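You operate a simulated robot arm through the tools that you are given. There is no shell and no other tool. Be economical: measure what you need, move in short steps, check, and stop when the job is done.

You are at the controls of a simulated robot arm. One attempt, no reset.

TASK
Unplug the grey plug and wind its cable back on to the reel.
Fine: switch the power strip off first, stand the plug on the bench, slide the reel's blue slider to FREE to wind and back to LOCK after.

Only the result counts: the job must be done as asked and must still hold three seconds after the hand-in. Knocking over, shifting, dropping, spilling or breaking anything else fails it.

THE ROBOT
A 7-joint arm with a two-finger parallel gripper, fixed in place. Base frame: the origin is at the foot of the arm, x ahead of it, y to its left, z up. Readings come in m, rad, newtons and seconds.
Its first joint turns from -2.897 to 2.897 rad. Payload 1.57 kg.
The TCP is the grasp point between the finger pads, 0.03 m short of the fingertips. In the tool frame z runs along the fingers and y along their closing line. Largest opening 0.11 m; finger width 0.024, thickness 0.012; the body of the gripper, 0.048 by 0.112 m, starts 0.078 m behind the TCP.
Orientation is told as [roll, pitch, yaw] about the base's x, y, z axes, in that order, counted from this pose: with the fingers straight down and closing along the base's y, the tool's x points along the base's -x, its y along +y and its z along -z.

THE INTERFACE
- The arm moves only by the tool nudge_tool. Its argument "moves" is a list of rows, each a list of 7 numbers: the shift along the base's x, y, z in m, then the turn, a rotation vector about the base's x, y, z in rad, then the opening in per cent of the stroke, from 0 (shut) to 100 (fully open). In form: [[tx, ty, tz, rx, ry, rz, hand], ...]. A call has 1 to 12 rows; each row shifts and turns the commanded pose from where the row before left it. Rows are played at 5 a second. More than 0.05 m and 0.15 rad between two rows, or a gripper value outside its range, and nothing of the call is played. A pose out of reach is approached as far as the arm can. The call stops where the force on the tool passes 40 N (or 10 N more than at its start, if that is more) or the arm is blocked; 0.2 s more then pass. The fingers move at their own pace (about 0.045 m/s each) and stop on an object; they squeeze with about 22 N. The grip force told is the motor's: it shows also when the fingers shut on nothing. Time passes only in rows, and 0.2 s behind the last, so rows that do not move let the fingers close. The reply holds the time, the measured pose of the TCP, the force on the tool along the base axes, the opening and the grip force, in the units named above and with some noise.
- Cameras (640 x 400 px; columns grow to the right, rows downward): "scene" is fixed at [0.4032, -0.5105, 1.622]; the picture's right is [0.99, 0.15, 0.00], its down [0.07, -0.47, -0.88] and it looks along [-0.13, 0.87, -0.47] (base axes); focal length 364 px, centre (320, 200). "wrist" rides on the gripper at [0.07, 0.016, -0.141] in the tool frame; the picture's right is [-0.23, 0.97, 0.00], its down [-0.86, -0.20, -0.48] and it looks along [-0.47, -0.11, 0.88] (tool axes); focal length 222 px, centre (320, 200). There is no depth. A picture from a camera that has moved, and an enlarged one, comes with that camera's place and axes in the base frame and with its lens. The place of the scene camera against the robot may be out by one fixed shift of up to 0.025 m in any direction.
- grab_frame(camera): a new picture of that camera. The clock stands still meanwhile.
- raise_lower(by): slides the trunk up (or, below 0, down) by that many m; the arm rides with it, the base frame stays. It gives what a move gives, with no picture.
- zoom(camera, box): a new picture of the part [left, top, right, bottom] of that camera's present view, enlarged. The clock stands still meanwhile.
- finish_job(): hands the job in; it is judged then, once.

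Go step by step. Nothing tells you positions but the pictures and the camera data: compare them with the known pose of the tool, close in by small moves and look again before you grip or let go. The budget is 120 turns and 84 pictures, counting those below and the enlarged ones. Unless the task says otherwise, let go and move clear before handing in, and close with one line.

The tools are called after ">>>" as name(argument=value, ...) on one line, values as JSON. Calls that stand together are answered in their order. nudge_tool: Moves the arm, as the interface text tells. Its arguments: {"type":"object","properties":{"moves":{"type":"array","items":{"type":"array","items":{"type":"number"}}}},"required":["moves"]} The other tools are called the same way: raise_lower (by) slides the trunk up or down; grab_frame (camera) takes a picture; zoom (camera, box) takes an enlarged picture of a part of a camera's view; finish_job () hands the job in.

At the start:

```text
clock: 0.0
position: [0.1212, 0.4424, 1.2509]
tool_rot: [0.0, -0.001, -0.001]
contact_force: [-1.1, 0.1, 0.7]
opening: 0.1102
finger_force: 0.0
trunk travel left (down, up): [-0.525, 0.065]
```

scene: 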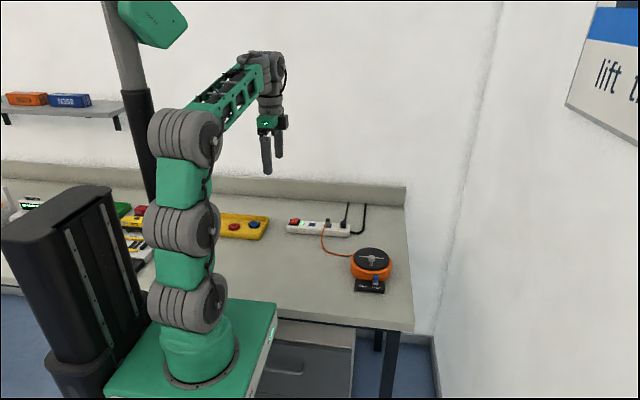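
wrist: 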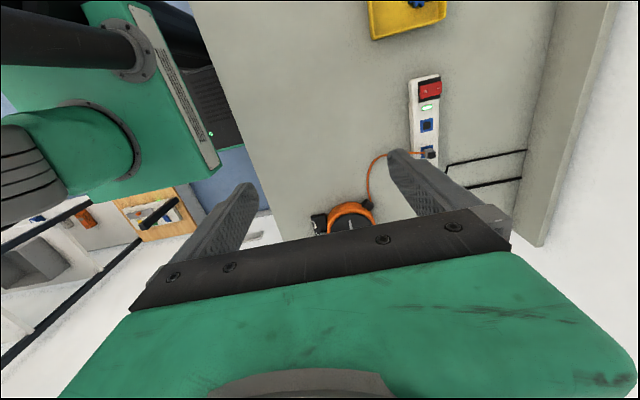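

I see the power strip with a red switch and the orange reel on the right of the bench. I'll look closer first.

>>> zoom(camera="scene", box=[270, 190, 420, 300])

>>> zoom(camera="wrist", box=[300, 60, 480, 240])

```text
3.64 times, centred on (345, 245) of scene
camera zoom: at [0.4032, -0.5105, 1.622], right [0.99, 0.15, 0.0], down [0.07, -0.47, -0.88], along [-0.13, 0.87, -0.47], focal length 1324 px, centre (229, 36)
```

zoom: 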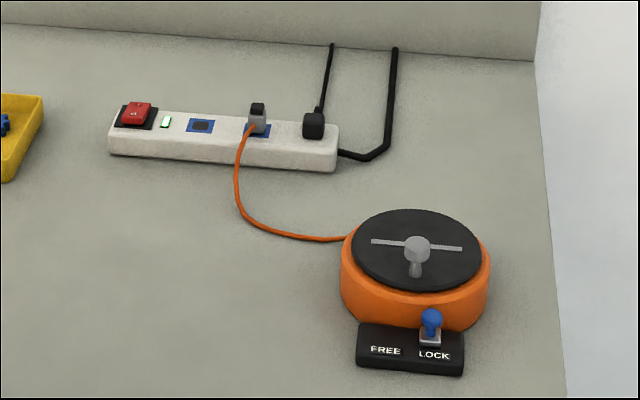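

```text
2.22 times, centred on (390, 150) of wrist
camera zoom: at [0.0497, 0.4595, 1.3917], right [0.23, 0.97, 0.0], down [0.86, -0.2, 0.48], along [0.47, -0.11, -0.88], focal length 494 px, centre (164, 311)
```

zoom: 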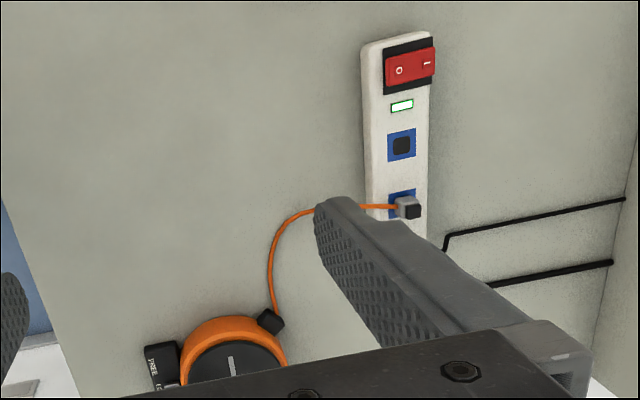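

The switch is near (0.11, 0.65), the plug near (0.23, 0.64) and the reel near (0.38, 0.46). I'll look from a second point to triangulate.

>>> nudge_tool(moves=[[0.03, 0.03, -0.02, 0, 0, 0, 50], [0.03, 0.03, -0.02, 0, 0, 0, 0], [0.03, 0.03, -0.02, 0, 0, 0, 0], [0, 0, 0, 0, 0, 0, 0], [0, 0, 0, 0, 0, 0, 0], [0, 0, 0, 0, 0, 0, 0]])

>>> grab_frame(camera="wrist")

>>> grab_frame(camera="scene")

```text
clock: 1.4
position: [0.211, 0.5328, 1.1906]
tool_rot: [0.001, 0.0, 0.0]
contact_force: [0.0, 0.0, -0.5]
opening: 0.0
finger_force: 6.6
trunk travel left (down, up): [-0.525, 0.065]
```

```text
79 pictures are left
camera wrist: at [0.14, 0.5501, 1.3316], right [0.23, 0.97, 0.0], down [0.86, -0.2, 0.48], along [0.47, -0.11, -0.88], focal length 222 px, centre (320, 200)
```

wrist: 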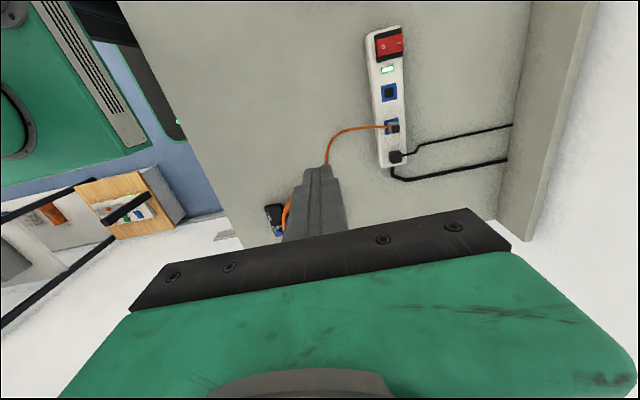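

```text
78 pictures are left
```

scene: 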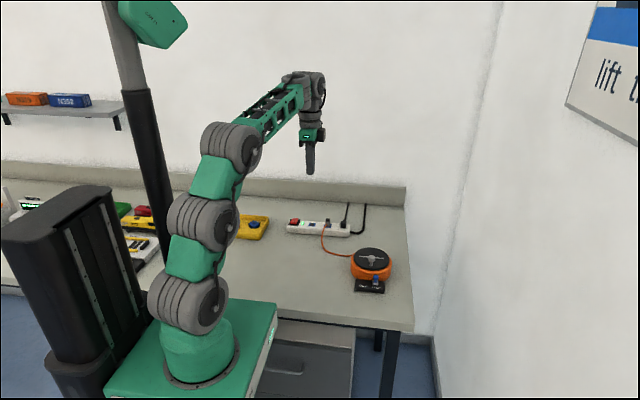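

The wrist views put the strip's top at about z 0.92 and the switch at about (0.122, 0.66). I'll hover over the O half of the rocker.

>>> nudge_tool(moves=[[-0.0143, 0.0167, -0.0267, 0, 0, 0, 0], [-0.0143, 0.0167, -0.0267, 0, 0, 0, 0], [-0.0143, 0.0167, -0.0267, 0, 0, 0, 0], [-0.0143, 0.0167, -0.0267, 0, 0, 0, 0], [-0.0143, 0.0167, -0.0267, 0, 0, 0, 0], [-0.0143, 0.0167, -0.0267, 0, 0, 0, 0]])

>>> grab_frame(camera="wrist")

>>> zoom(camera="scene", box=[230, 160, 390, 260])

```text
clock: 2.8
position: [0.1254, 0.6343, 1.0321]
tool_rot: [-0.002, 0.0, -0.001]
contact_force: [0.2, 0.0, -0.5]
opening: 0.0
finger_force: 21.6
trunk travel left (down, up): [-0.525, 0.065]
```

```text
77 pictures are left
camera wrist: at [0.0542, 0.6518, 1.1718], right [0.23, 0.97, 0.0], down [0.86, -0.2, 0.48], along [0.47, -0.11, -0.88], focal length 222 px, centre (320, 200)
```

wrist: 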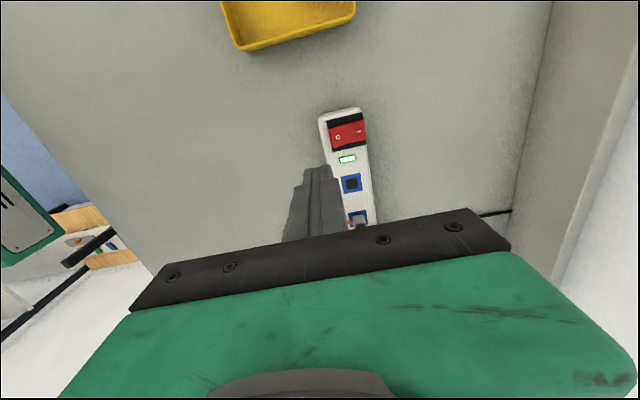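

```text
4.00 times, centred on (310, 210) of scene
camera zoom: at [0.4032, -0.5105, 1.622], right [0.99, 0.15, 0.0], down [0.07, -0.47, -0.88], along [-0.13, 0.87, -0.47], focal length 1457 px, centre (360, 160)
```

zoom: 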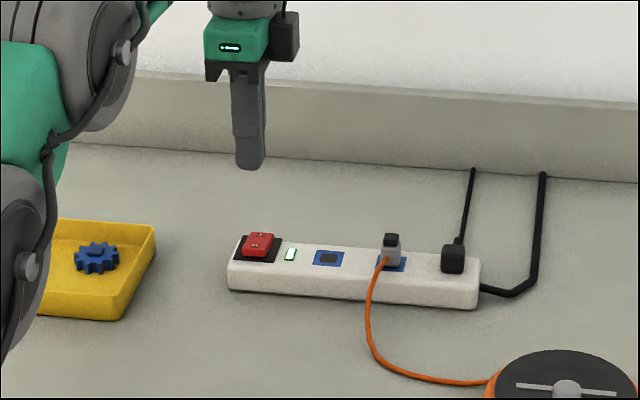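

The O mark sits near (0.115, 0.658). I'll go to (0.116, 0.655) with the tip at about z 0.945 and check.

>>> nudge_tool(moves=[[-0.009, 0.02, -0.02, 0, 0, 0, 0], [0, 0, -0.037, 0, 0, 0, 0], [0, 0, 0, 0, 0, 0, 0]])

>>> zoom(camera="wrist", box=[240, 80, 440, 240])

>>> zoom(camera="scene", box=[250, 180, 350, 250])

```text
clock: 3.6
position: [0.1179, 0.6542, 0.976]
tool_rot: [-0.001, 0.0, 0.0]
contact_force: [0.2, -0.4, 0.2]
opening: 0.0001
finger_force: 21.7
trunk travel left (down, up): [-0.525, 0.065]
```

```text
2.50 times, centred on (340, 160) of wrist
camera zoom: at [0.047, 0.6702, 1.1161], right [0.23, 0.97, 0.0], down [0.86, -0.2, 0.48], along [0.47, -0.11, -0.88], focal length 555 px, centre (270, 300)
```

zoom: 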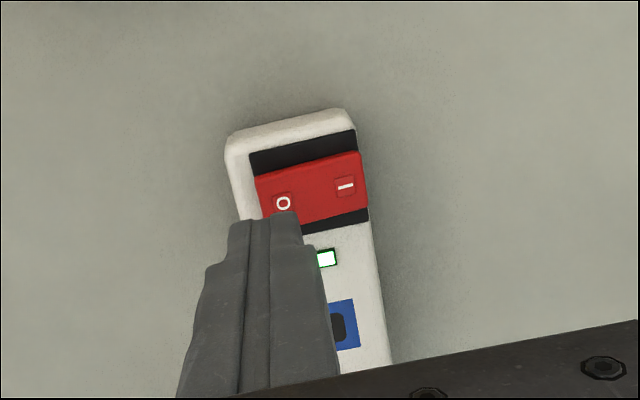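

```text
5.71 times, centred on (300, 215) of scene
camera zoom: at [0.4032, -0.5105, 1.622], right [0.99, 0.15, 0.0], down [0.07, -0.47, -0.88], along [-0.13, 0.87, -0.47], focal length 2081 px, centre (434, 114)
```

zoom: 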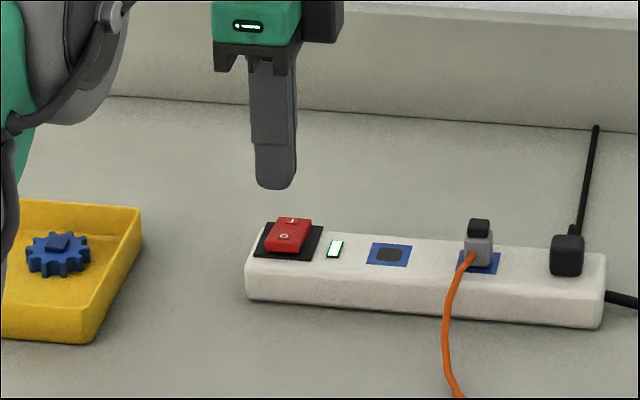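

The tip is over the O end of the rocker. I'll press down in small steps.

>>> nudge_tool(moves=[[-0.003, 0, -0.01, 0, 0, 0, 0], [0, 0, -0.006, 0, 0, 0, 0], [0, 0, -0.004, 0, 0, 0, 0], [0, 0, -0.003, 0, 0, 0, 0]])

>>> zoom(camera="wrist", box=[240, 80, 440, 240])

>>> zoom(camera="scene", box=[250, 180, 350, 250])

```text
clock: 4.6
position: [0.1129, 0.6528, 0.9512]
tool_rot: [0.0, -0.001, -0.001]
contact_force: [0.4, 1.0, 0.8]
opening: 0.0
finger_force: 21.2
trunk travel left (down, up): [-0.525, 0.065]
```

```text
2.50 times, centred on (340, 160) of wrist
camera zoom: at [0.0419, 0.6704, 1.0915], right [0.23, 0.97, 0.0], down [0.86, -0.2, 0.48], along [0.47, -0.11, -0.88], focal length 555 px, centre (270, 300)
```

zoom: 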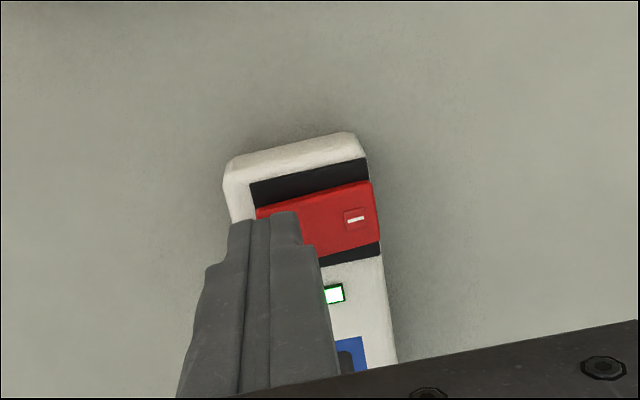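

```text
5.71 times, centred on (300, 215) of scene
camera zoom: at [0.4032, -0.5105, 1.622], right [0.99, 0.15, 0.0], down [0.07, -0.47, -0.88], along [-0.13, 0.87, -0.47], focal length 2081 px, centre (434, 114)
```

zoom: 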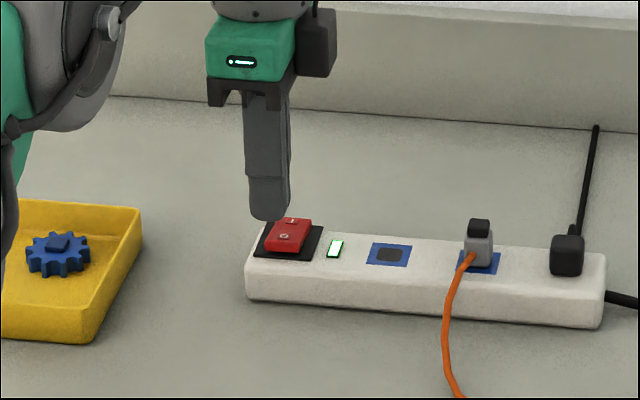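

The tip is just above the rocker with no contact yet. I'll continue down in small steps.

>>> nudge_tool(moves=[[0.005, 0.002, 0, 0, 0, 0, 0], [0, 0, -0.004, 0, 0, 0, 0], [0, 0, -0.003, 0, 0, 0, 0], [0, 0, -0.003, 0, 0, 0, 0]])

>>> zoom(camera="scene", box=[250, 180, 350, 250])

```text
clock: 5.6
position: [0.1182, 0.6549, 0.9403]
tool_rot: [0.001, 0.0, 0.0]
contact_force: [0.0, 0.1, 0.6]
opening: 0.0
finger_force: 21.2
trunk travel left (down, up): [-0.525, 0.065]
```

```text
5.71 times, centred on (300, 215) of scene
camera zoom: at [0.4032, -0.5105, 1.622], right [0.99, 0.15, 0.0], down [0.07, -0.47, -0.88], along [-0.13, 0.87, -0.47], focal length 2081 px, centre (434, 114)
```

zoom: 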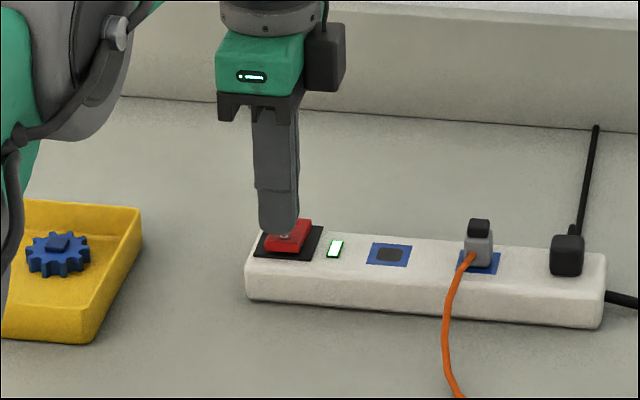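

The tip is about to touch the O end, so I'll keep pressing.

>>> nudge_tool(moves=[[0.002, 0, -0.003, 0, 0, 0, 0], [0, 0, -0.003, 0, 0, 0, 0], [0, 0, -0.003, 0, 0, 0, 0]])

>>> zoom(camera="scene", box=[250, 180, 350, 250])

>>> zoom(camera="wrist", box=[240, 80, 440, 240])

```text
clock: 6.4
position: [0.1194, 0.6553, 0.9325]
tool_rot: [0.0, 0.001, -0.002]
contact_force: [-0.6, -0.2, 1.3]
opening: 0.0
finger_force: 21.3
trunk travel left (down, up): [-0.525, 0.065]
```

```text
5.71 times, centred on (300, 215) of scene
camera zoom: at [0.4032, -0.5105, 1.622], right [0.99, 0.15, 0.0], down [0.07, -0.47, -0.88], along [-0.13, 0.87, -0.47], focal length 2081 px, centre (434, 114)
```

zoom: 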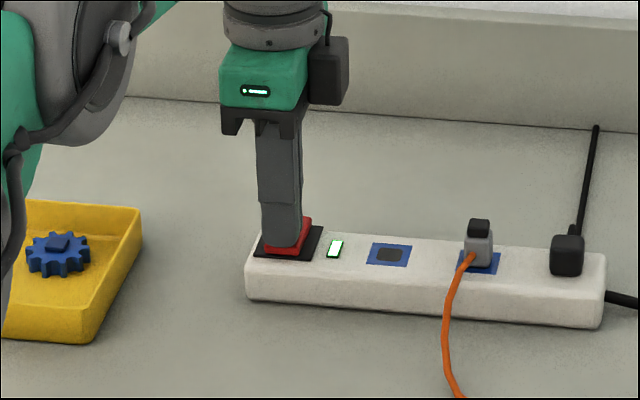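

```text
2.50 times, centred on (340, 160) of wrist
camera zoom: at [0.0492, 0.6717, 1.0715], right [0.23, 0.97, 0.0], down [0.86, -0.2, 0.48], along [0.47, -0.11, -0.88], focal length 555 px, centre (270, 300)
```

zoom: 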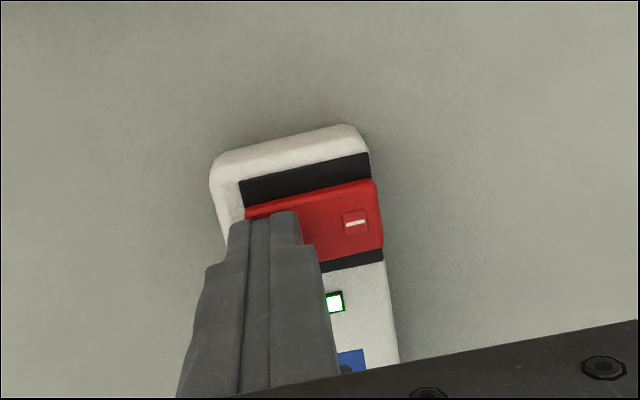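

Still no contact, so I'll press on gently.

>>> nudge_tool(moves=[[0, 0, -0.003, 0, 0, 0, 0], [0, 0, -0.003, 0, 0, 0, 0]])

>>> zoom(camera="scene", box=[250, 180, 350, 250])

```text
clock: 7.0
position: [0.1196, 0.6539, 0.9295]
tool_rot: [0.003, 0.0, -0.001]
contact_force: [-1.3, -7.7, 15.2]
opening: 0.0
finger_force: 21.5
trunk travel left (down, up): [-0.525, 0.065]
```

```text
5.71 times, centred on (300, 215) of scene
camera zoom: at [0.4032, -0.5105, 1.622], right [0.99, 0.15, 0.0], down [0.07, -0.47, -0.88], along [-0.13, 0.87, -0.47], focal length 2081 px, centre (434, 114)
```

zoom: 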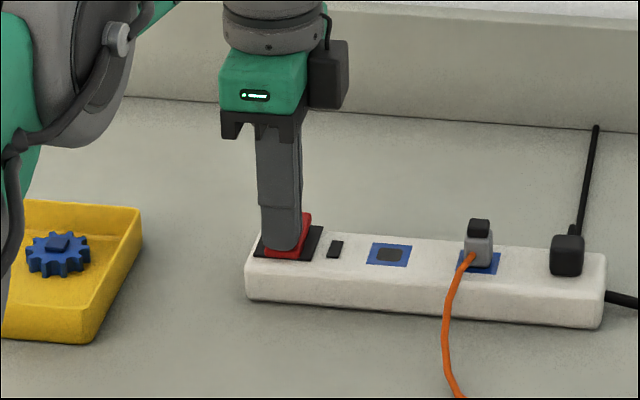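

The light is off. I'll lift and move for a closer view of the plug.

>>> nudge_tool(moves=[[0, 0, 0.03, 0, 0, 0, 0], [0, 0, 0.04, 0, 0, 0, 0], [0.025, -0.015, 0.03, 0, 0, 0, 30], [0.025, -0.015, 0.02, 0, 0, 0, 60], [0.025, -0.01, 0, 0, 0, 0, 60]])

>>> zoom(camera="wrist", box=[220, 60, 480, 240])

>>> zoom(camera="scene", box=[280, 190, 380, 250])

```text
clock: 8.2
position: [0.195, 0.6132, 1.0454]
tool_rot: [-0.001, -0.001, -0.002]
contact_force: [-0.3, -0.3, -0.2]
opening: 0.0653
finger_force: 0.6
trunk travel left (down, up): [-0.525, 0.065]
```

```text
2.22 times, centred on (350, 150) of wrist
camera zoom: at [0.1235, 0.6299, 1.1863], right [0.23, 0.97, 0.0], down [0.86, -0.2, 0.48], along [0.47, -0.11, -0.88], focal length 494 px, centre (253, 311)
```

zoom: 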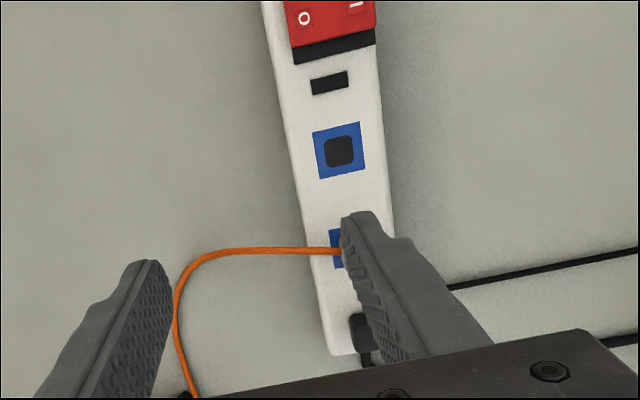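

```text
6.40 times, centred on (330, 220) of scene
camera zoom: at [0.4032, -0.5105, 1.622], right [0.99, 0.15, 0.0], down [0.07, -0.47, -0.88], along [-0.13, 0.87, -0.47], focal length 2331 px, centre (256, 72)
```

zoom: 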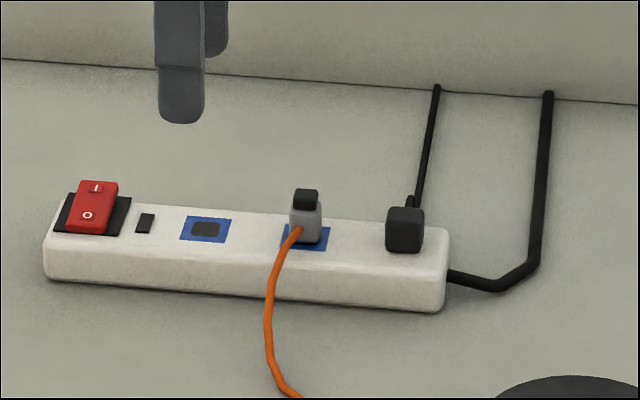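

The plug's cable leaves on the near (-y) side, so I'll grip it across x. I'm turning the tool 90° while moving over the plug.

>>> nudge_tool(moves=[[0.0047, 0.004, 0, 0, 0, 0.1428, 45], [0.0047, 0.004, 0, 0, 0, 0.1428, 45], [0.0047, 0.004, 0, 0, 0, 0.1428, 45], [0.0047, 0.004, 0, 0, 0, 0.1428, 45], [0.0047, 0.004, 0, 0, 0, 0.1428, 45], [0.0047, 0.004, 0, 0, 0, 0.1428, 45], [0.0047, 0.004, 0, 0, 0, 0.1428, 45], [0.0047, 0.004, 0, 0, 0, 0.1428, 45], [0.0047, 0.004, 0, 0, 0, 0.1428, 45], [0.0047, 0.004, 0, 0, 0, 0.1428, 45], [0.0047, 0.004, 0, 0, 0, 0.1428, 45]])

>>> grab_frame(camera="wrist")

>>> zoom(camera="scene", box=[280, 180, 380, 250])

```text
clock: 10.6
position: [0.2424, 0.6417, 1.0441]
tool_rot: [0.0, 0.0, 1.574]
contact_force: [0.4, -0.3, -1.0]
opening: 0.0496
finger_force: 0.3
out of reach, approached as far as the arm can: row 9, 11
trunk travel left (down, up): [-0.525, 0.065]
```

```text
65 pictures are left
camera wrist: at [0.2239, 0.573, 1.1841], right [-0.97, 0.23, 0.0], down [0.2, 0.86, 0.48], along [0.11, 0.47, -0.88], focal length 222 px, centre (320, 200)
```

wrist: 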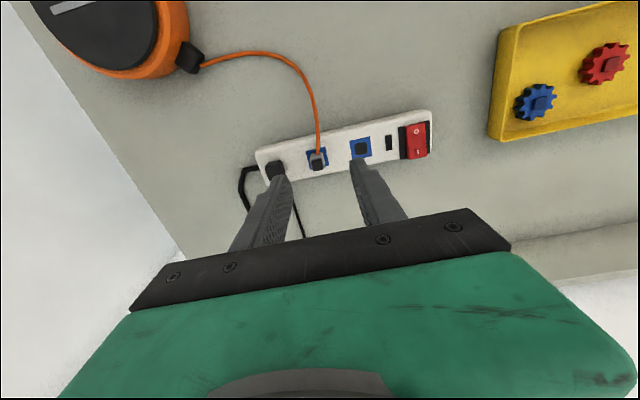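

```text
5.71 times, centred on (330, 215) of scene
camera zoom: at [0.4032, -0.5105, 1.622], right [0.99, 0.15, 0.0], down [0.07, -0.47, -0.88], along [-0.13, 0.87, -0.47], focal length 2081 px, centre (263, 114)
```

zoom: 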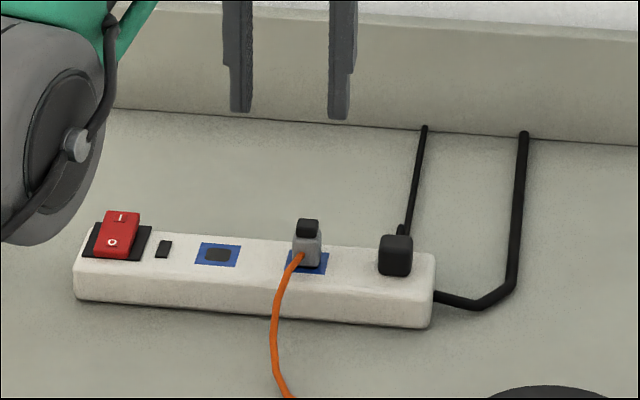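

The plug is at about (0.249, 0.662). I'll try moving onto that axis and check the reach.

>>> nudge_tool(moves=[[0.003, 0.003, -0.03, 0, 0, 0, 45], [0.0, 0.0, -0.03, 0, 0, 0, 45]])

```text
clock: 11.2
position: [0.2454, 0.6476, 0.9825]
tool_rot: [-0.001, 0.0, 1.572]
contact_force: [0.7, -0.2, 0.8]
opening: 0.0495
finger_force: 0.0
trunk travel left (down, up): [-0.525, 0.065]
```

>>> nudge_tool(moves=[[0.003, 0.013, 0, 0, 0, 0, 45], [0, 0, 0, 0, 0, 0, 45]])

>>> zoom(camera="wrist", box=[220, 100, 420, 240])

>>> zoom(camera="scene", box=[280, 180, 380, 250])

```text
clock: 11.8
position: [0.2468, 0.6528, 0.9834]
tool_rot: [-0.001, 0.001, 1.57]
contact_force: [0.2, -0.3, 0.0]
opening: 0.0498
finger_force: 0.0
out of reach, approached as far as the arm can: row 1
trunk travel left (down, up): [-0.525, 0.065]
```

```text
2.86 times, centred on (320, 170) of wrist
camera zoom: at [0.2292, 0.5844, 1.1232], right [-0.97, 0.23, 0.0], down [0.2, 0.85, 0.48], along [0.11, 0.47, -0.88], focal length 635 px, centre (320, 286)
```

zoom: 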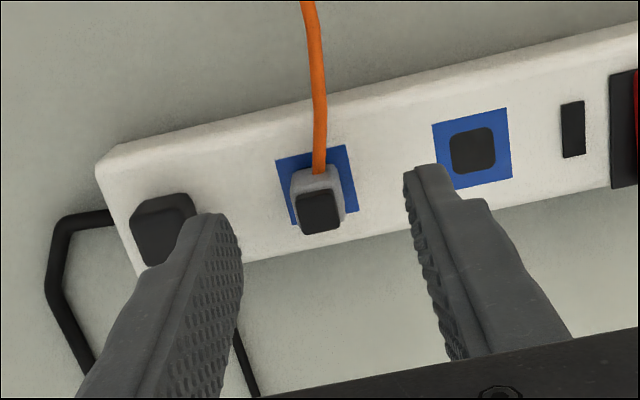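

```text
5.71 times, centred on (330, 215) of scene
camera zoom: at [0.4032, -0.5105, 1.622], right [0.99, 0.15, 0.0], down [0.07, -0.47, -0.88], along [-0.13, 0.87, -0.47], focal length 2081 px, centre (263, 114)
```

zoom: 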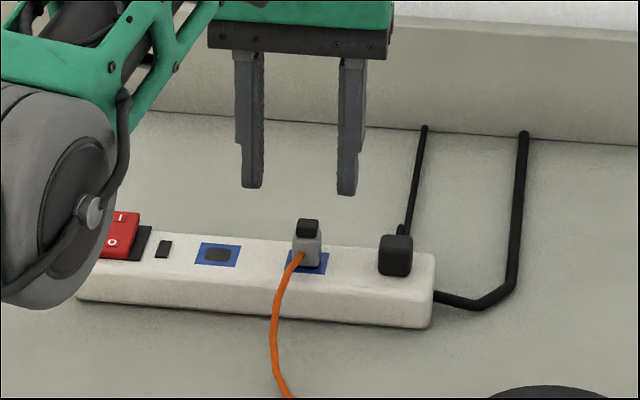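

The alignment is close. I'll lower to the plug and nudge y a little further while watching the reach.

>>> nudge_tool(moves=[[0.002, 0.0, -0.015, 0, 0, 0, 45], [0, 0.006, -0.012, 0, 0, 0, 45], [0, 0, 0, 0, 0, 0, 45]])

>>> zoom(camera="wrist", box=[220, 100, 420, 240])

>>> zoom(camera="scene", box=[280, 180, 380, 250])

```text
clock: 12.6
position: [0.2485, 0.6575, 0.956]
tool_rot: [0.0, 0.001, 1.569]
contact_force: [-0.1, 0.2, -0.4]
opening: 0.0497
finger_force: 0.0
trunk travel left (down, up): [-0.525, 0.065]
```

```text
2.86 times, centred on (320, 170) of wrist
camera zoom: at [0.2311, 0.5889, 1.0955], right [-0.97, 0.23, 0.0], down [0.2, 0.85, 0.48], along [0.11, 0.47, -0.88], focal length 635 px, centre (320, 286)
```

zoom: 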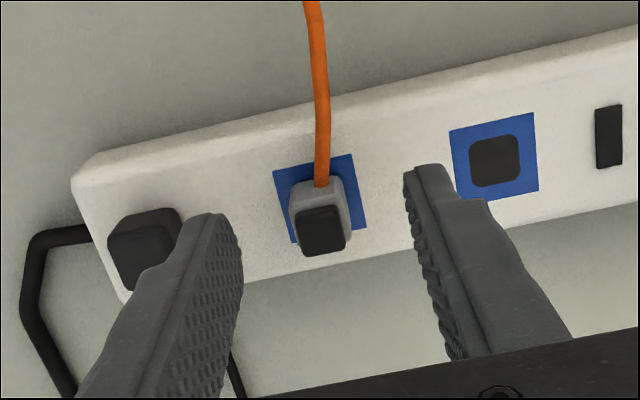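

```text
5.71 times, centred on (330, 215) of scene
camera zoom: at [0.4032, -0.5105, 1.622], right [0.99, 0.15, 0.0], down [0.07, -0.47, -0.88], along [-0.13, 0.87, -0.47], focal length 2081 px, centre (263, 114)
```

zoom: 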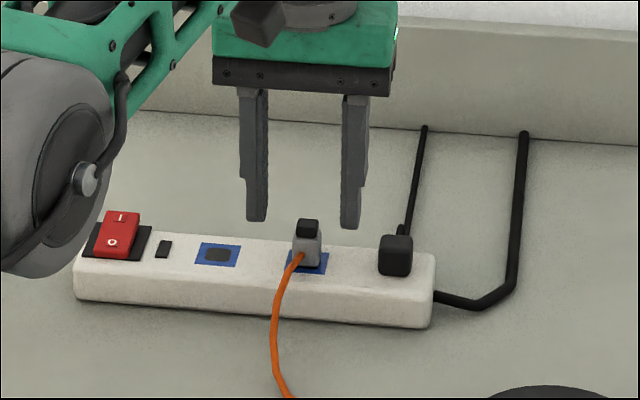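

>>> nudge_tool(moves=[[0.001, 0.002, -0.01, 0, 0, 0, 45], [0, 0, -0.009, 0, 0, 0, 45], [0, 0, 0, 0, 0, 0, 45]])

>>> zoom(camera="wrist", box=[220, 100, 420, 240])

>>> zoom(camera="scene", box=[240, 160, 400, 260])

```text
clock: 13.4
position: [0.2489, 0.6601, 0.9337]
tool_rot: [-0.001, 0.0, 1.57]
contact_force: [0.1, 0.0, -0.6]
opening: 0.0495
finger_force: 0.1
trunk travel left (down, up): [-0.525, 0.065]
```

```text
2.86 times, centred on (320, 170) of wrist
camera zoom: at [0.2311, 0.5912, 1.0758], right [-0.97, 0.23, 0.0], down [0.2, 0.85, 0.48], along [0.11, 0.47, -0.88], focal length 635 px, centre (320, 286)
```

zoom: 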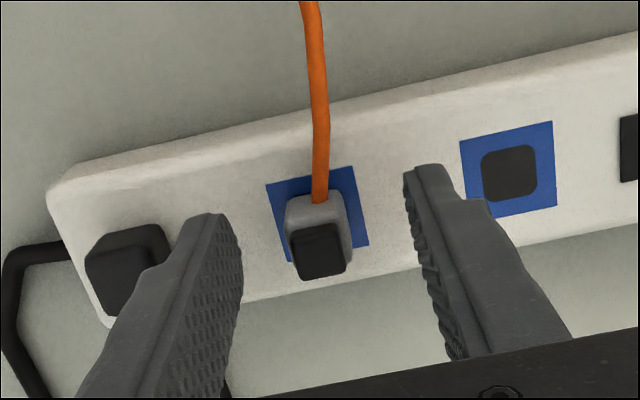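

```text
4.00 times, centred on (320, 210) of scene
camera zoom: at [0.4032, -0.5105, 1.622], right [0.99, 0.15, 0.0], down [0.07, -0.47, -0.88], along [-0.13, 0.87, -0.47], focal length 1457 px, centre (320, 160)
```

zoom: 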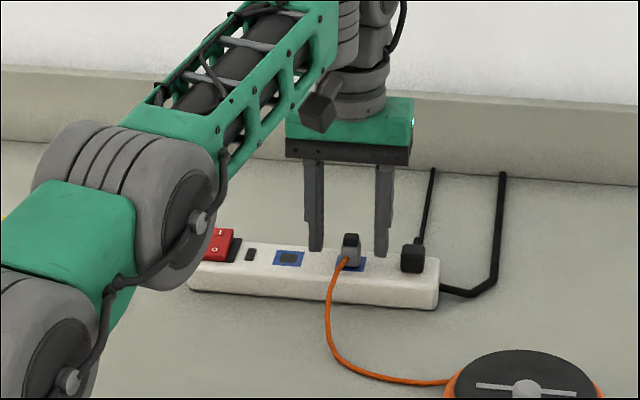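

The fingers bracket the plug. I'll lower 5 mm more and close.

>>> nudge_tool(moves=[[0, 0.001, -0.005, 0, 0, 0, 45], [0, 0, 0, 0, 0, 0, 20], [0, 0, 0, 0, 0, 0, 0], [0, 0, 0, 0, 0, 0, 0], [0, 0, 0, 0, 0, 0, 0]])

>>> zoom(camera="wrist", box=[220, 100, 420, 240])

```text
clock: 14.6
position: [0.2488, 0.6597, 0.9313]
tool_rot: [0.0, -0.001, 1.569]
contact_force: [0.4, 0.9, 1.3]
opening: 0.0172
finger_force: 21.3
trunk travel left (down, up): [-0.525, 0.065]
```

```text
2.86 times, centred on (320, 170) of wrist
camera zoom: at [0.2311, 0.5914, 1.0711], right [-0.97, 0.23, 0.0], down [0.2, 0.85, 0.48], along [0.11, 0.47, -0.88], focal length 635 px, centre (320, 286)
```

zoom: 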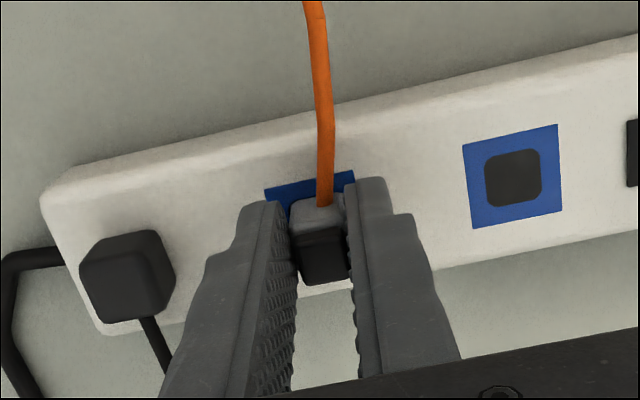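

The plug is gripped at 17 mm. I'll pull straight up.

>>> nudge_tool(moves=[[0, 0, 0.005, 0, 0, 0, 0], [0, 0, 0.01, 0, 0, 0, 0], [0, 0, 0.015, 0, 0, 0, 0], [0, 0, 0.02, 0, 0, 0, 0], [0, 0, 0, 0, 0, 0, 0]])

>>> zoom(camera="scene", box=[240, 160, 400, 260])

>>> grab_frame(camera="wrist")

```text
clock: 15.8
position: [0.2469, 0.6552, 0.9804]
tool_rot: [0.0, 0.0, 1.567]
contact_force: [0.2, 0.7, -1.3]
opening: 0.0001
finger_force: 21.1
out of reach, approached as far as the arm can: row 2
trunk travel left (down, up): [-0.525, 0.065]
```

```text
4.00 times, centred on (320, 210) of scene
camera zoom: at [0.4032, -0.5105, 1.622], right [0.99, 0.15, 0.0], down [0.07, -0.47, -0.88], along [-0.13, 0.87, -0.47], focal length 1457 px, centre (320, 160)
```

zoom: 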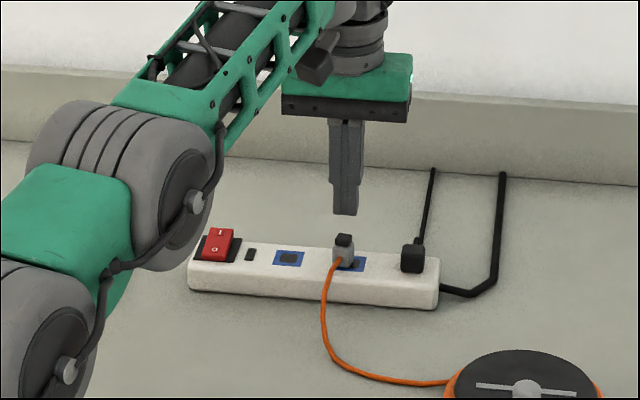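

```text
55 pictures are left
camera wrist: at [0.229, 0.5861, 1.1214], right [-0.97, 0.23, 0.0], down [0.2, 0.86, 0.48], along [0.11, 0.47, -0.88], focal length 222 px, centre (320, 200)
```

wrist: 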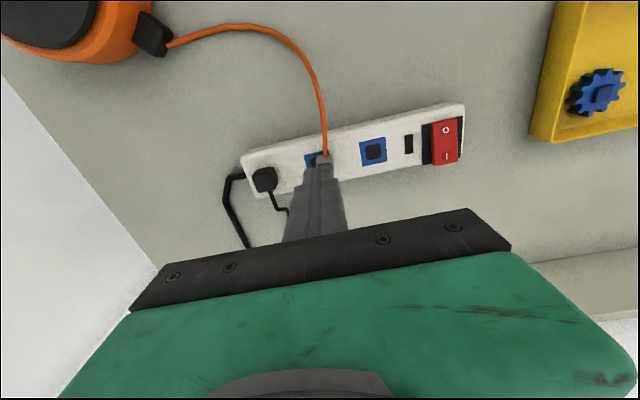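

The plug slipped out of the grip, and it has moved from its seat. I'll look closely.

>>> nudge_tool(moves=[[0, -0.02, 0.02, 0, 0, 0, 30], [0, -0.02, 0.02, 0, 0, 0, 45]])

>>> zoom(camera="scene", box=[310, 205, 370, 245])

>>> zoom(camera="wrist", box=[270, 100, 390, 190])

```text
clock: 16.4
position: [0.2437, 0.6134, 1.0215]
tool_rot: [0.0, -0.001, 1.57]
contact_force: [0.0, -0.4, 0.5]
opening: 0.0481
finger_force: 0.0
trunk travel left (down, up): [-0.525, 0.065]
```

```text
10.00 times, centred on (340, 225) of scene
camera zoom: at [0.4032, -0.5105, 1.622], right [0.99, 0.15, 0.0], down [0.07, -0.47, -0.88], along [-0.13, 0.87, -0.47], focal length 3642 px, centre (120, -50)
```

zoom: 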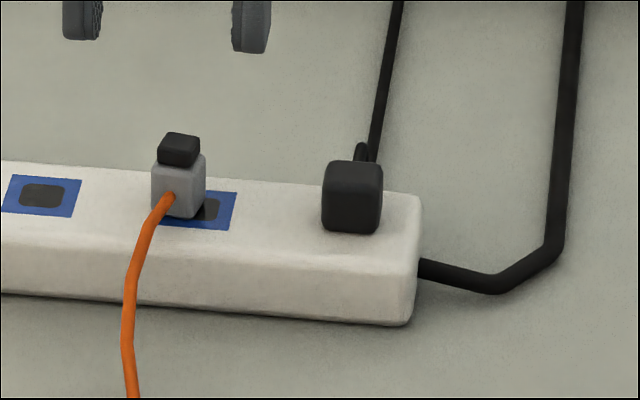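

```text
4.44 times, centred on (330, 145) of wrist
camera zoom: at [0.2279, 0.5448, 1.1623], right [-0.97, 0.23, 0.0], down [0.2, 0.85, 0.48], along [0.11, 0.47, -0.88], focal length 987 px, centre (276, 444)
```

zoom: 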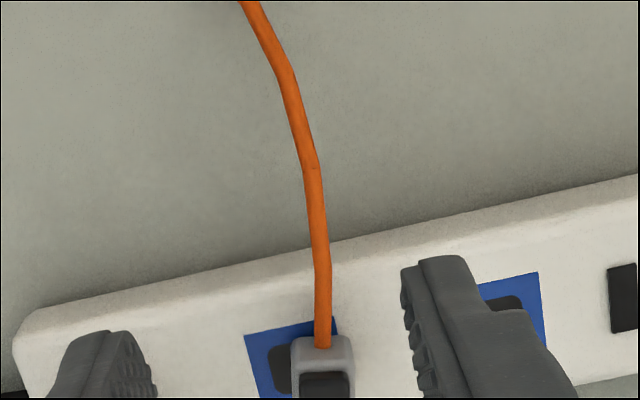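

The plug is out of its socket and stands loose on the strip, about 8 mm to the left. I'll regrip it.

>>> nudge_tool(moves=[[-0.002, 0.03, -0.035, 0, 0, 0, 45], [0, 0.005, -0.03, 0, 0, 0, 45], [0, 0.009, -0.014, 0, 0, 0, 45], [0, 0, 0, 0, 0, 0, 45]])

>>> zoom(camera="wrist", box=[260, 120, 380, 220])

>>> zoom(camera="scene", box=[310, 205, 370, 245])

```text
clock: 17.4
position: [0.2447, 0.6598, 0.9424]
tool_rot: [0.0, 0.003, 1.57]
contact_force: [0.6, 0.1, -0.5]
opening: 0.0495
finger_force: 0.0
trunk travel left (down, up): [-0.525, 0.065]
```

```text
4.00 times, centred on (320, 170) of wrist
camera zoom: at [0.2265, 0.5906, 1.0825], right [-0.97, 0.23, 0.0], down [0.2, 0.86, 0.48], along [0.11, 0.46, -0.88], focal length 888 px, centre (320, 320)
```

zoom: 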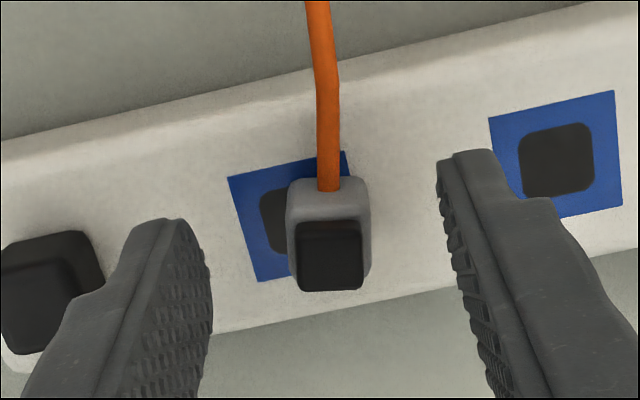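

```text
10.00 times, centred on (340, 225) of scene
camera zoom: at [0.4032, -0.5105, 1.622], right [0.99, 0.15, 0.0], down [0.07, -0.47, -0.88], along [-0.13, 0.87, -0.47], focal length 3642 px, centre (120, -50)
```

zoom: 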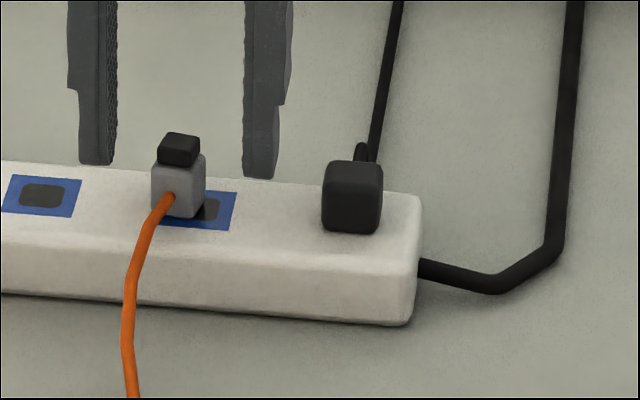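

>>> nudge_tool(moves=[[0, -0.001, -0.006, 0, 0, 0, 45], [0, 0, -0.006, 0, 0, 0, 45], [0, 0, 0, 0, 0, 0, 25], [0, 0, 0, 0, 0, 0, 0], [0, 0, 0, 0, 0, 0, 0], [0, 0, 0, 0, 0, 0, 0], [0, 0, 0.006, 0, 0, 0, 0], [0, 0, 0.01, 0, 0, 0, 0], [0, 0, 0.01, 0, 0, 0, 0], [0, 0, 0, 0, 0, 0, 0]])

>>> zoom(camera="scene", box=[300, 190, 400, 260])

```text
clock: 19.6
position: [0.2456, 0.6586, 0.9553]
tool_rot: [0.002, -0.001, 1.57]
contact_force: [-0.1, 0.5, -0.2]
opening: 0.0172
finger_force: 21.8
trunk travel left (down, up): [-0.525, 0.065]
```

```text
5.71 times, centred on (350, 225) of scene
camera zoom: at [0.4032, -0.5105, 1.622], right [0.99, 0.15, 0.0], down [0.07, -0.47, -0.88], along [-0.13, 0.87, -0.47], focal length 2081 px, centre (149, 57)
```

zoom: 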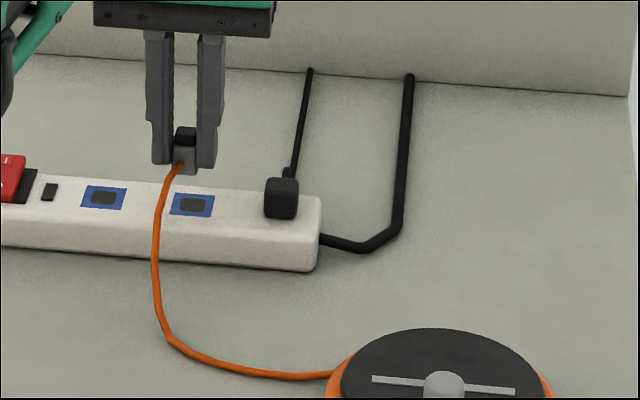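

The plug is held. I'll carry it to a clear spot on the bench at about (0.27, 0.55), near the cable exit, and lower it gently.

>>> nudge_tool(moves=[[0.005, -0.02, 0.01, 0, 0, 0, 0], [0.005, -0.03, 0, 0, 0, 0, 0], [0.008, -0.03, 0, 0, 0, 0, 0], [0.008, -0.025, 0, 0, 0, 0, 0], [0, 0, -0.025, 0, 0, 0, 0], [0, 0, -0.015, 0, 0, 0, 0], [0, 0, 0, 0, 0, 0, 0]])

>>> zoom(camera="scene", box=[300, 190, 420, 290])

>>> grab_frame(camera="wrist")

```text
clock: 21.2
position: [0.2722, 0.5543, 0.9267]
tool_rot: [-0.001, 0.0, 1.57]
contact_force: [-0.2, 0.3, 0.2]
opening: 0.017
finger_force: 21.9
trunk travel left (down, up): [-0.525, 0.065]
```

```text
4.00 times, centred on (360, 240) of scene
camera zoom: at [0.4032, -0.5105, 1.622], right [0.99, 0.15, 0.0], down [0.07, -0.47, -0.88], along [-0.13, 0.87, -0.47], focal length 1457 px, centre (160, 40)
```

zoom: 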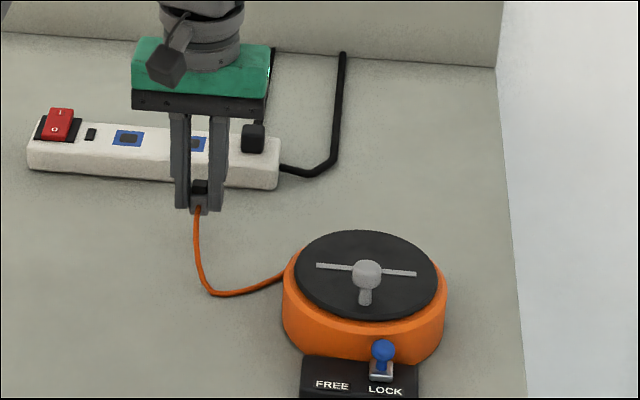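

```text
48 pictures are left
camera wrist: at [0.255, 0.4847, 1.0658], right [-0.97, 0.23, 0.0], down [0.2, 0.85, 0.48], along [0.11, 0.47, -0.88], focal length 222 px, centre (320, 200)
```

wrist: 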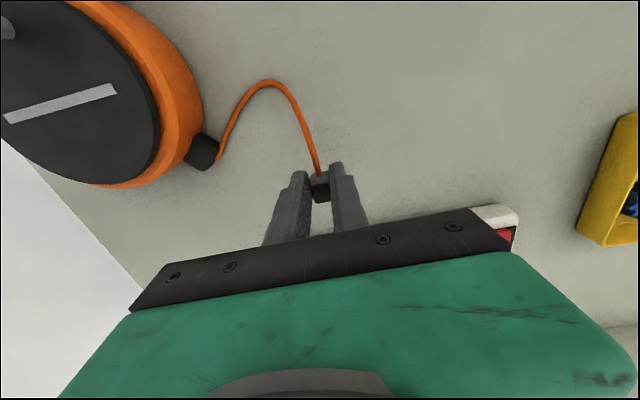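

The plug is over clear bench. I'll lower it in small steps until contact.

>>> nudge_tool(moves=[[0, 0, -0.006, 0, 0, 0, 0], [0, 0, -0.005, 0, 0, 0, 0], [0, 0, -0.004, 0, 0, 0, 0], [0, 0, 0, 0, 0, 0, 0]])

>>> zoom(camera="scene", box=[320, 210, 380, 250])

```text
clock: 22.2
position: [0.2716, 0.5529, 0.91]
tool_rot: [0.001, 0.0, 1.568]
contact_force: [-0.2, -0.1, -0.7]
opening: 0.0173
finger_force: 21.7
trunk travel left (down, up): [-0.525, 0.065]
```

```text
10.00 times, centred on (350, 230) of scene
camera zoom: at [0.4032, -0.5105, 1.622], right [0.99, 0.15, 0.0], down [0.07, -0.47, -0.88], along [-0.13, 0.87, -0.47], focal length 3642 px, centre (20, -100)
```

zoom: 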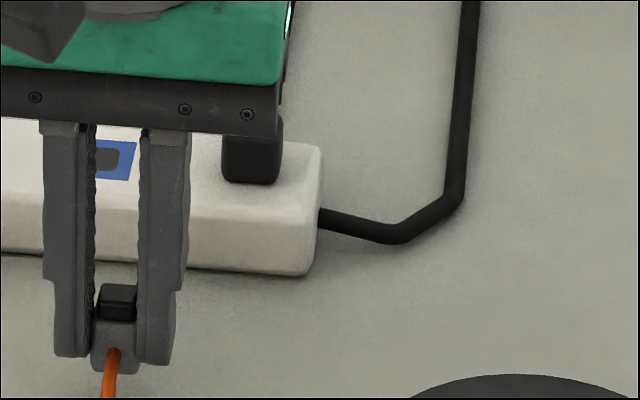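

>>> nudge_tool(moves=[[0, 0, -0.003, 0, 0, 0, 0], [0, 0, -0.003, 0, 0, 0, 0], [0, 0, -0.002, 0, 0, 0, 0]])

```text
clock: 23.0
position: [0.2696, 0.553, 0.9017]
tool_rot: [-0.002, 0.003, 1.568]
contact_force: [0.5, 0.4, -0.9]
opening: 0.0169
finger_force: 22.1
trunk travel left (down, up): [-0.525, 0.065]
```

>>> nudge_tool(moves=[[0, 0, -0.002, 0, 0, 0, 0], [0, 0, -0.002, 0, 0, 0, 0]])

>>> zoom(camera="scene", box=[320, 215, 380, 255])

```text
clock: 23.6
position: [0.2694, 0.5523, 0.8987]
tool_rot: [-0.002, -0.001, 1.57]
contact_force: [-0.6, -0.4, 1.2]
opening: 0.0172
finger_force: 22.4
trunk travel left (down, up): [-0.525, 0.065]
```

```text
10.00 times, centred on (350, 235) of scene
camera zoom: at [0.4032, -0.5105, 1.622], right [0.99, 0.15, 0.0], down [0.07, -0.47, -0.88], along [-0.13, 0.87, -0.47], focal length 3642 px, centre (20, -150)
```

zoom: 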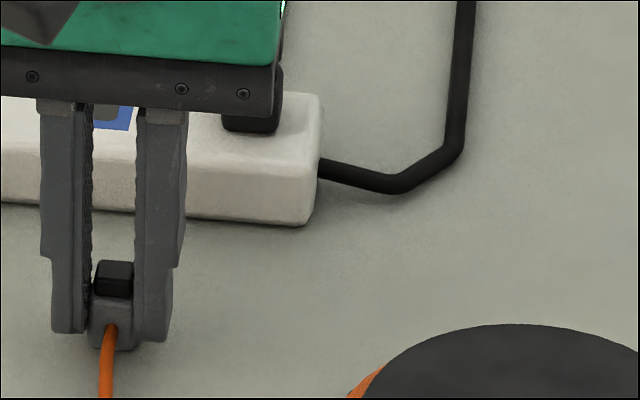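

>>> nudge_tool(moves=[[0, 0, -0.002, 0, 0, 0, 0], [0, 0, -0.002, 0, 0, 0, 0]])

```text
clock: 24.2
position: [0.2713, 0.553, 0.8991]
tool_rot: [-0.002, -0.005, 1.569]
contact_force: [-0.5, -3.7, 18.6]
opening: 0.0171
finger_force: 22.7
trunk travel left (down, up): [-0.525, 0.065]
```

There's contact with the bench. I'll relieve the force, open and retreat upward.

>>> nudge_tool(moves=[[0, 0, 0.003, 0, 0, 0, 0], [0, 0, 0, 0, 0, 0, 10], [0, 0, 0, 0, 0, 0, 20], [0, 0, 0, 0, 0, 0, 45], [0, 0, 0.02, 0, 0, 0, 45], [0, 0, 0.04, 0, 0, 0, 45], [0, 0, 0.04, 0, 0, 0, 45], [0, 0, 0.04, 0, 0, 0, 45]])

>>> zoom(camera="scene", box=[300, 190, 420, 300])

>>> grab_frame(camera="wrist")

```text
clock: 26.0
position: [0.2719, 0.5503, 1.039]
tool_rot: [0.0, 0.001, 1.569]
contact_force: [-0.4, 1.1, 0.2]
opening: 0.0493
finger_force: 0.0
trunk travel left (down, up): [-0.525, 0.065]
```

```text
3.64 times, centred on (360, 245) of scene
camera zoom: at [0.4032, -0.5105, 1.622], right [0.99, 0.15, 0.0], down [0.07, -0.47, -0.88], along [-0.13, 0.87, -0.47], focal length 1324 px, centre (174, 36)
```

zoom: 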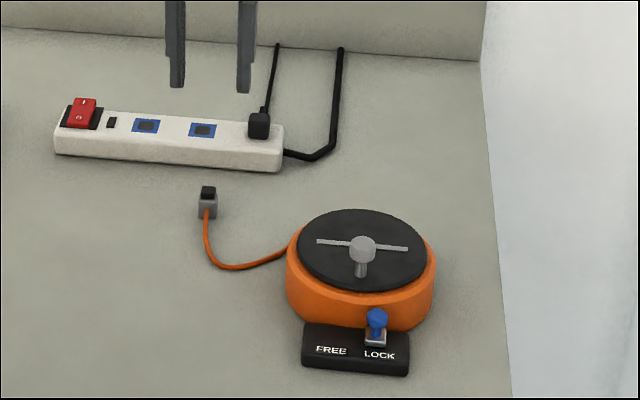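

```text
44 pictures are left
camera wrist: at [0.2544, 0.482, 1.1798], right [-0.97, 0.23, 0.0], down [0.2, 0.86, 0.48], along [0.11, 0.47, -0.88], focal length 222 px, centre (320, 200)
```

wrist: 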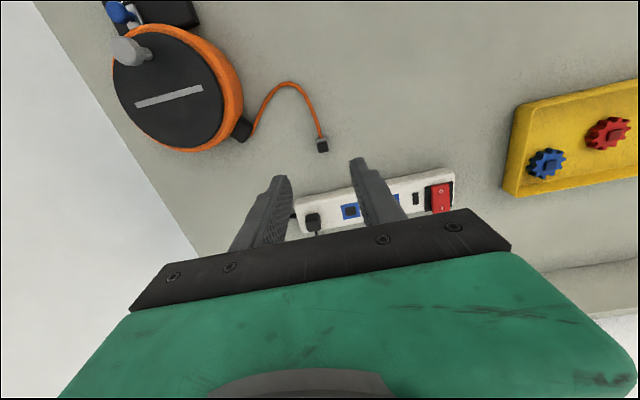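

The plug stands on the bench. Next is the slider at about (0.434, 0.38), so I'll move in front of the reel for a closer look.

>>> nudge_tool(moves=[[0.0256, -0.038, 0, 0, 0, 0, 45], [0.0256, -0.038, 0, 0, 0, 0, 45], [0.0256, -0.038, 0, 0, 0, 0, 45], [0.0256, -0.038, 0, 0, 0, 0, 45], [0.0256, -0.038, 0, 0, 0, 0, 45]])

>>> grab_frame(camera="wrist")

>>> zoom(camera="scene", box=[330, 210, 430, 300])

```text
clock: 27.2
position: [0.3991, 0.3602, 1.0379]
tool_rot: [0.0, 0.0, 1.57]
contact_force: [0.4, 0.0, -0.1]
opening: 0.0496
finger_force: 0.0
trunk travel left (down, up): [-0.525, 0.065]
```

```text
43 pictures are left
camera wrist: at [0.3811, 0.2909, 1.1784], right [-0.97, 0.23, 0.0], down [0.2, 0.85, 0.48], along [0.11, 0.47, -0.88], focal length 222 px, centre (320, 200)
```

wrist: 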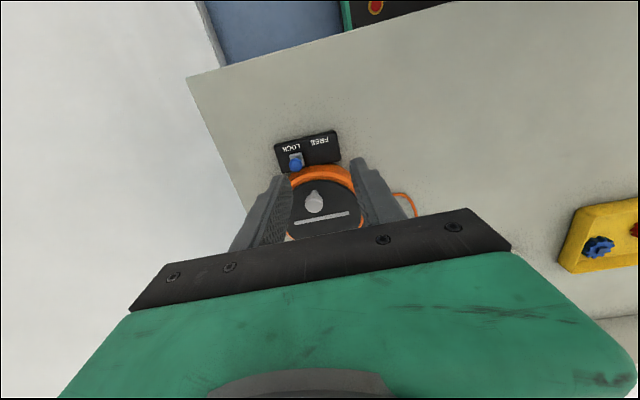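

```text
4.44 times, centred on (380, 255) of scene
camera zoom: at [0.4032, -0.5105, 1.622], right [0.99, 0.15, 0.0], down [0.07, -0.47, -0.88], along [-0.13, 0.87, -0.47], focal length 1619 px, centre (53, -44)
```

zoom: 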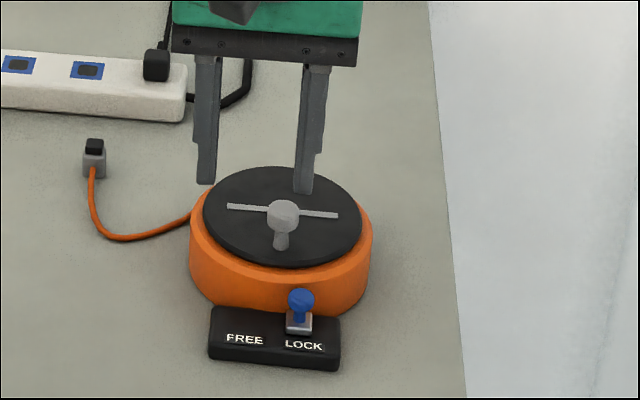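

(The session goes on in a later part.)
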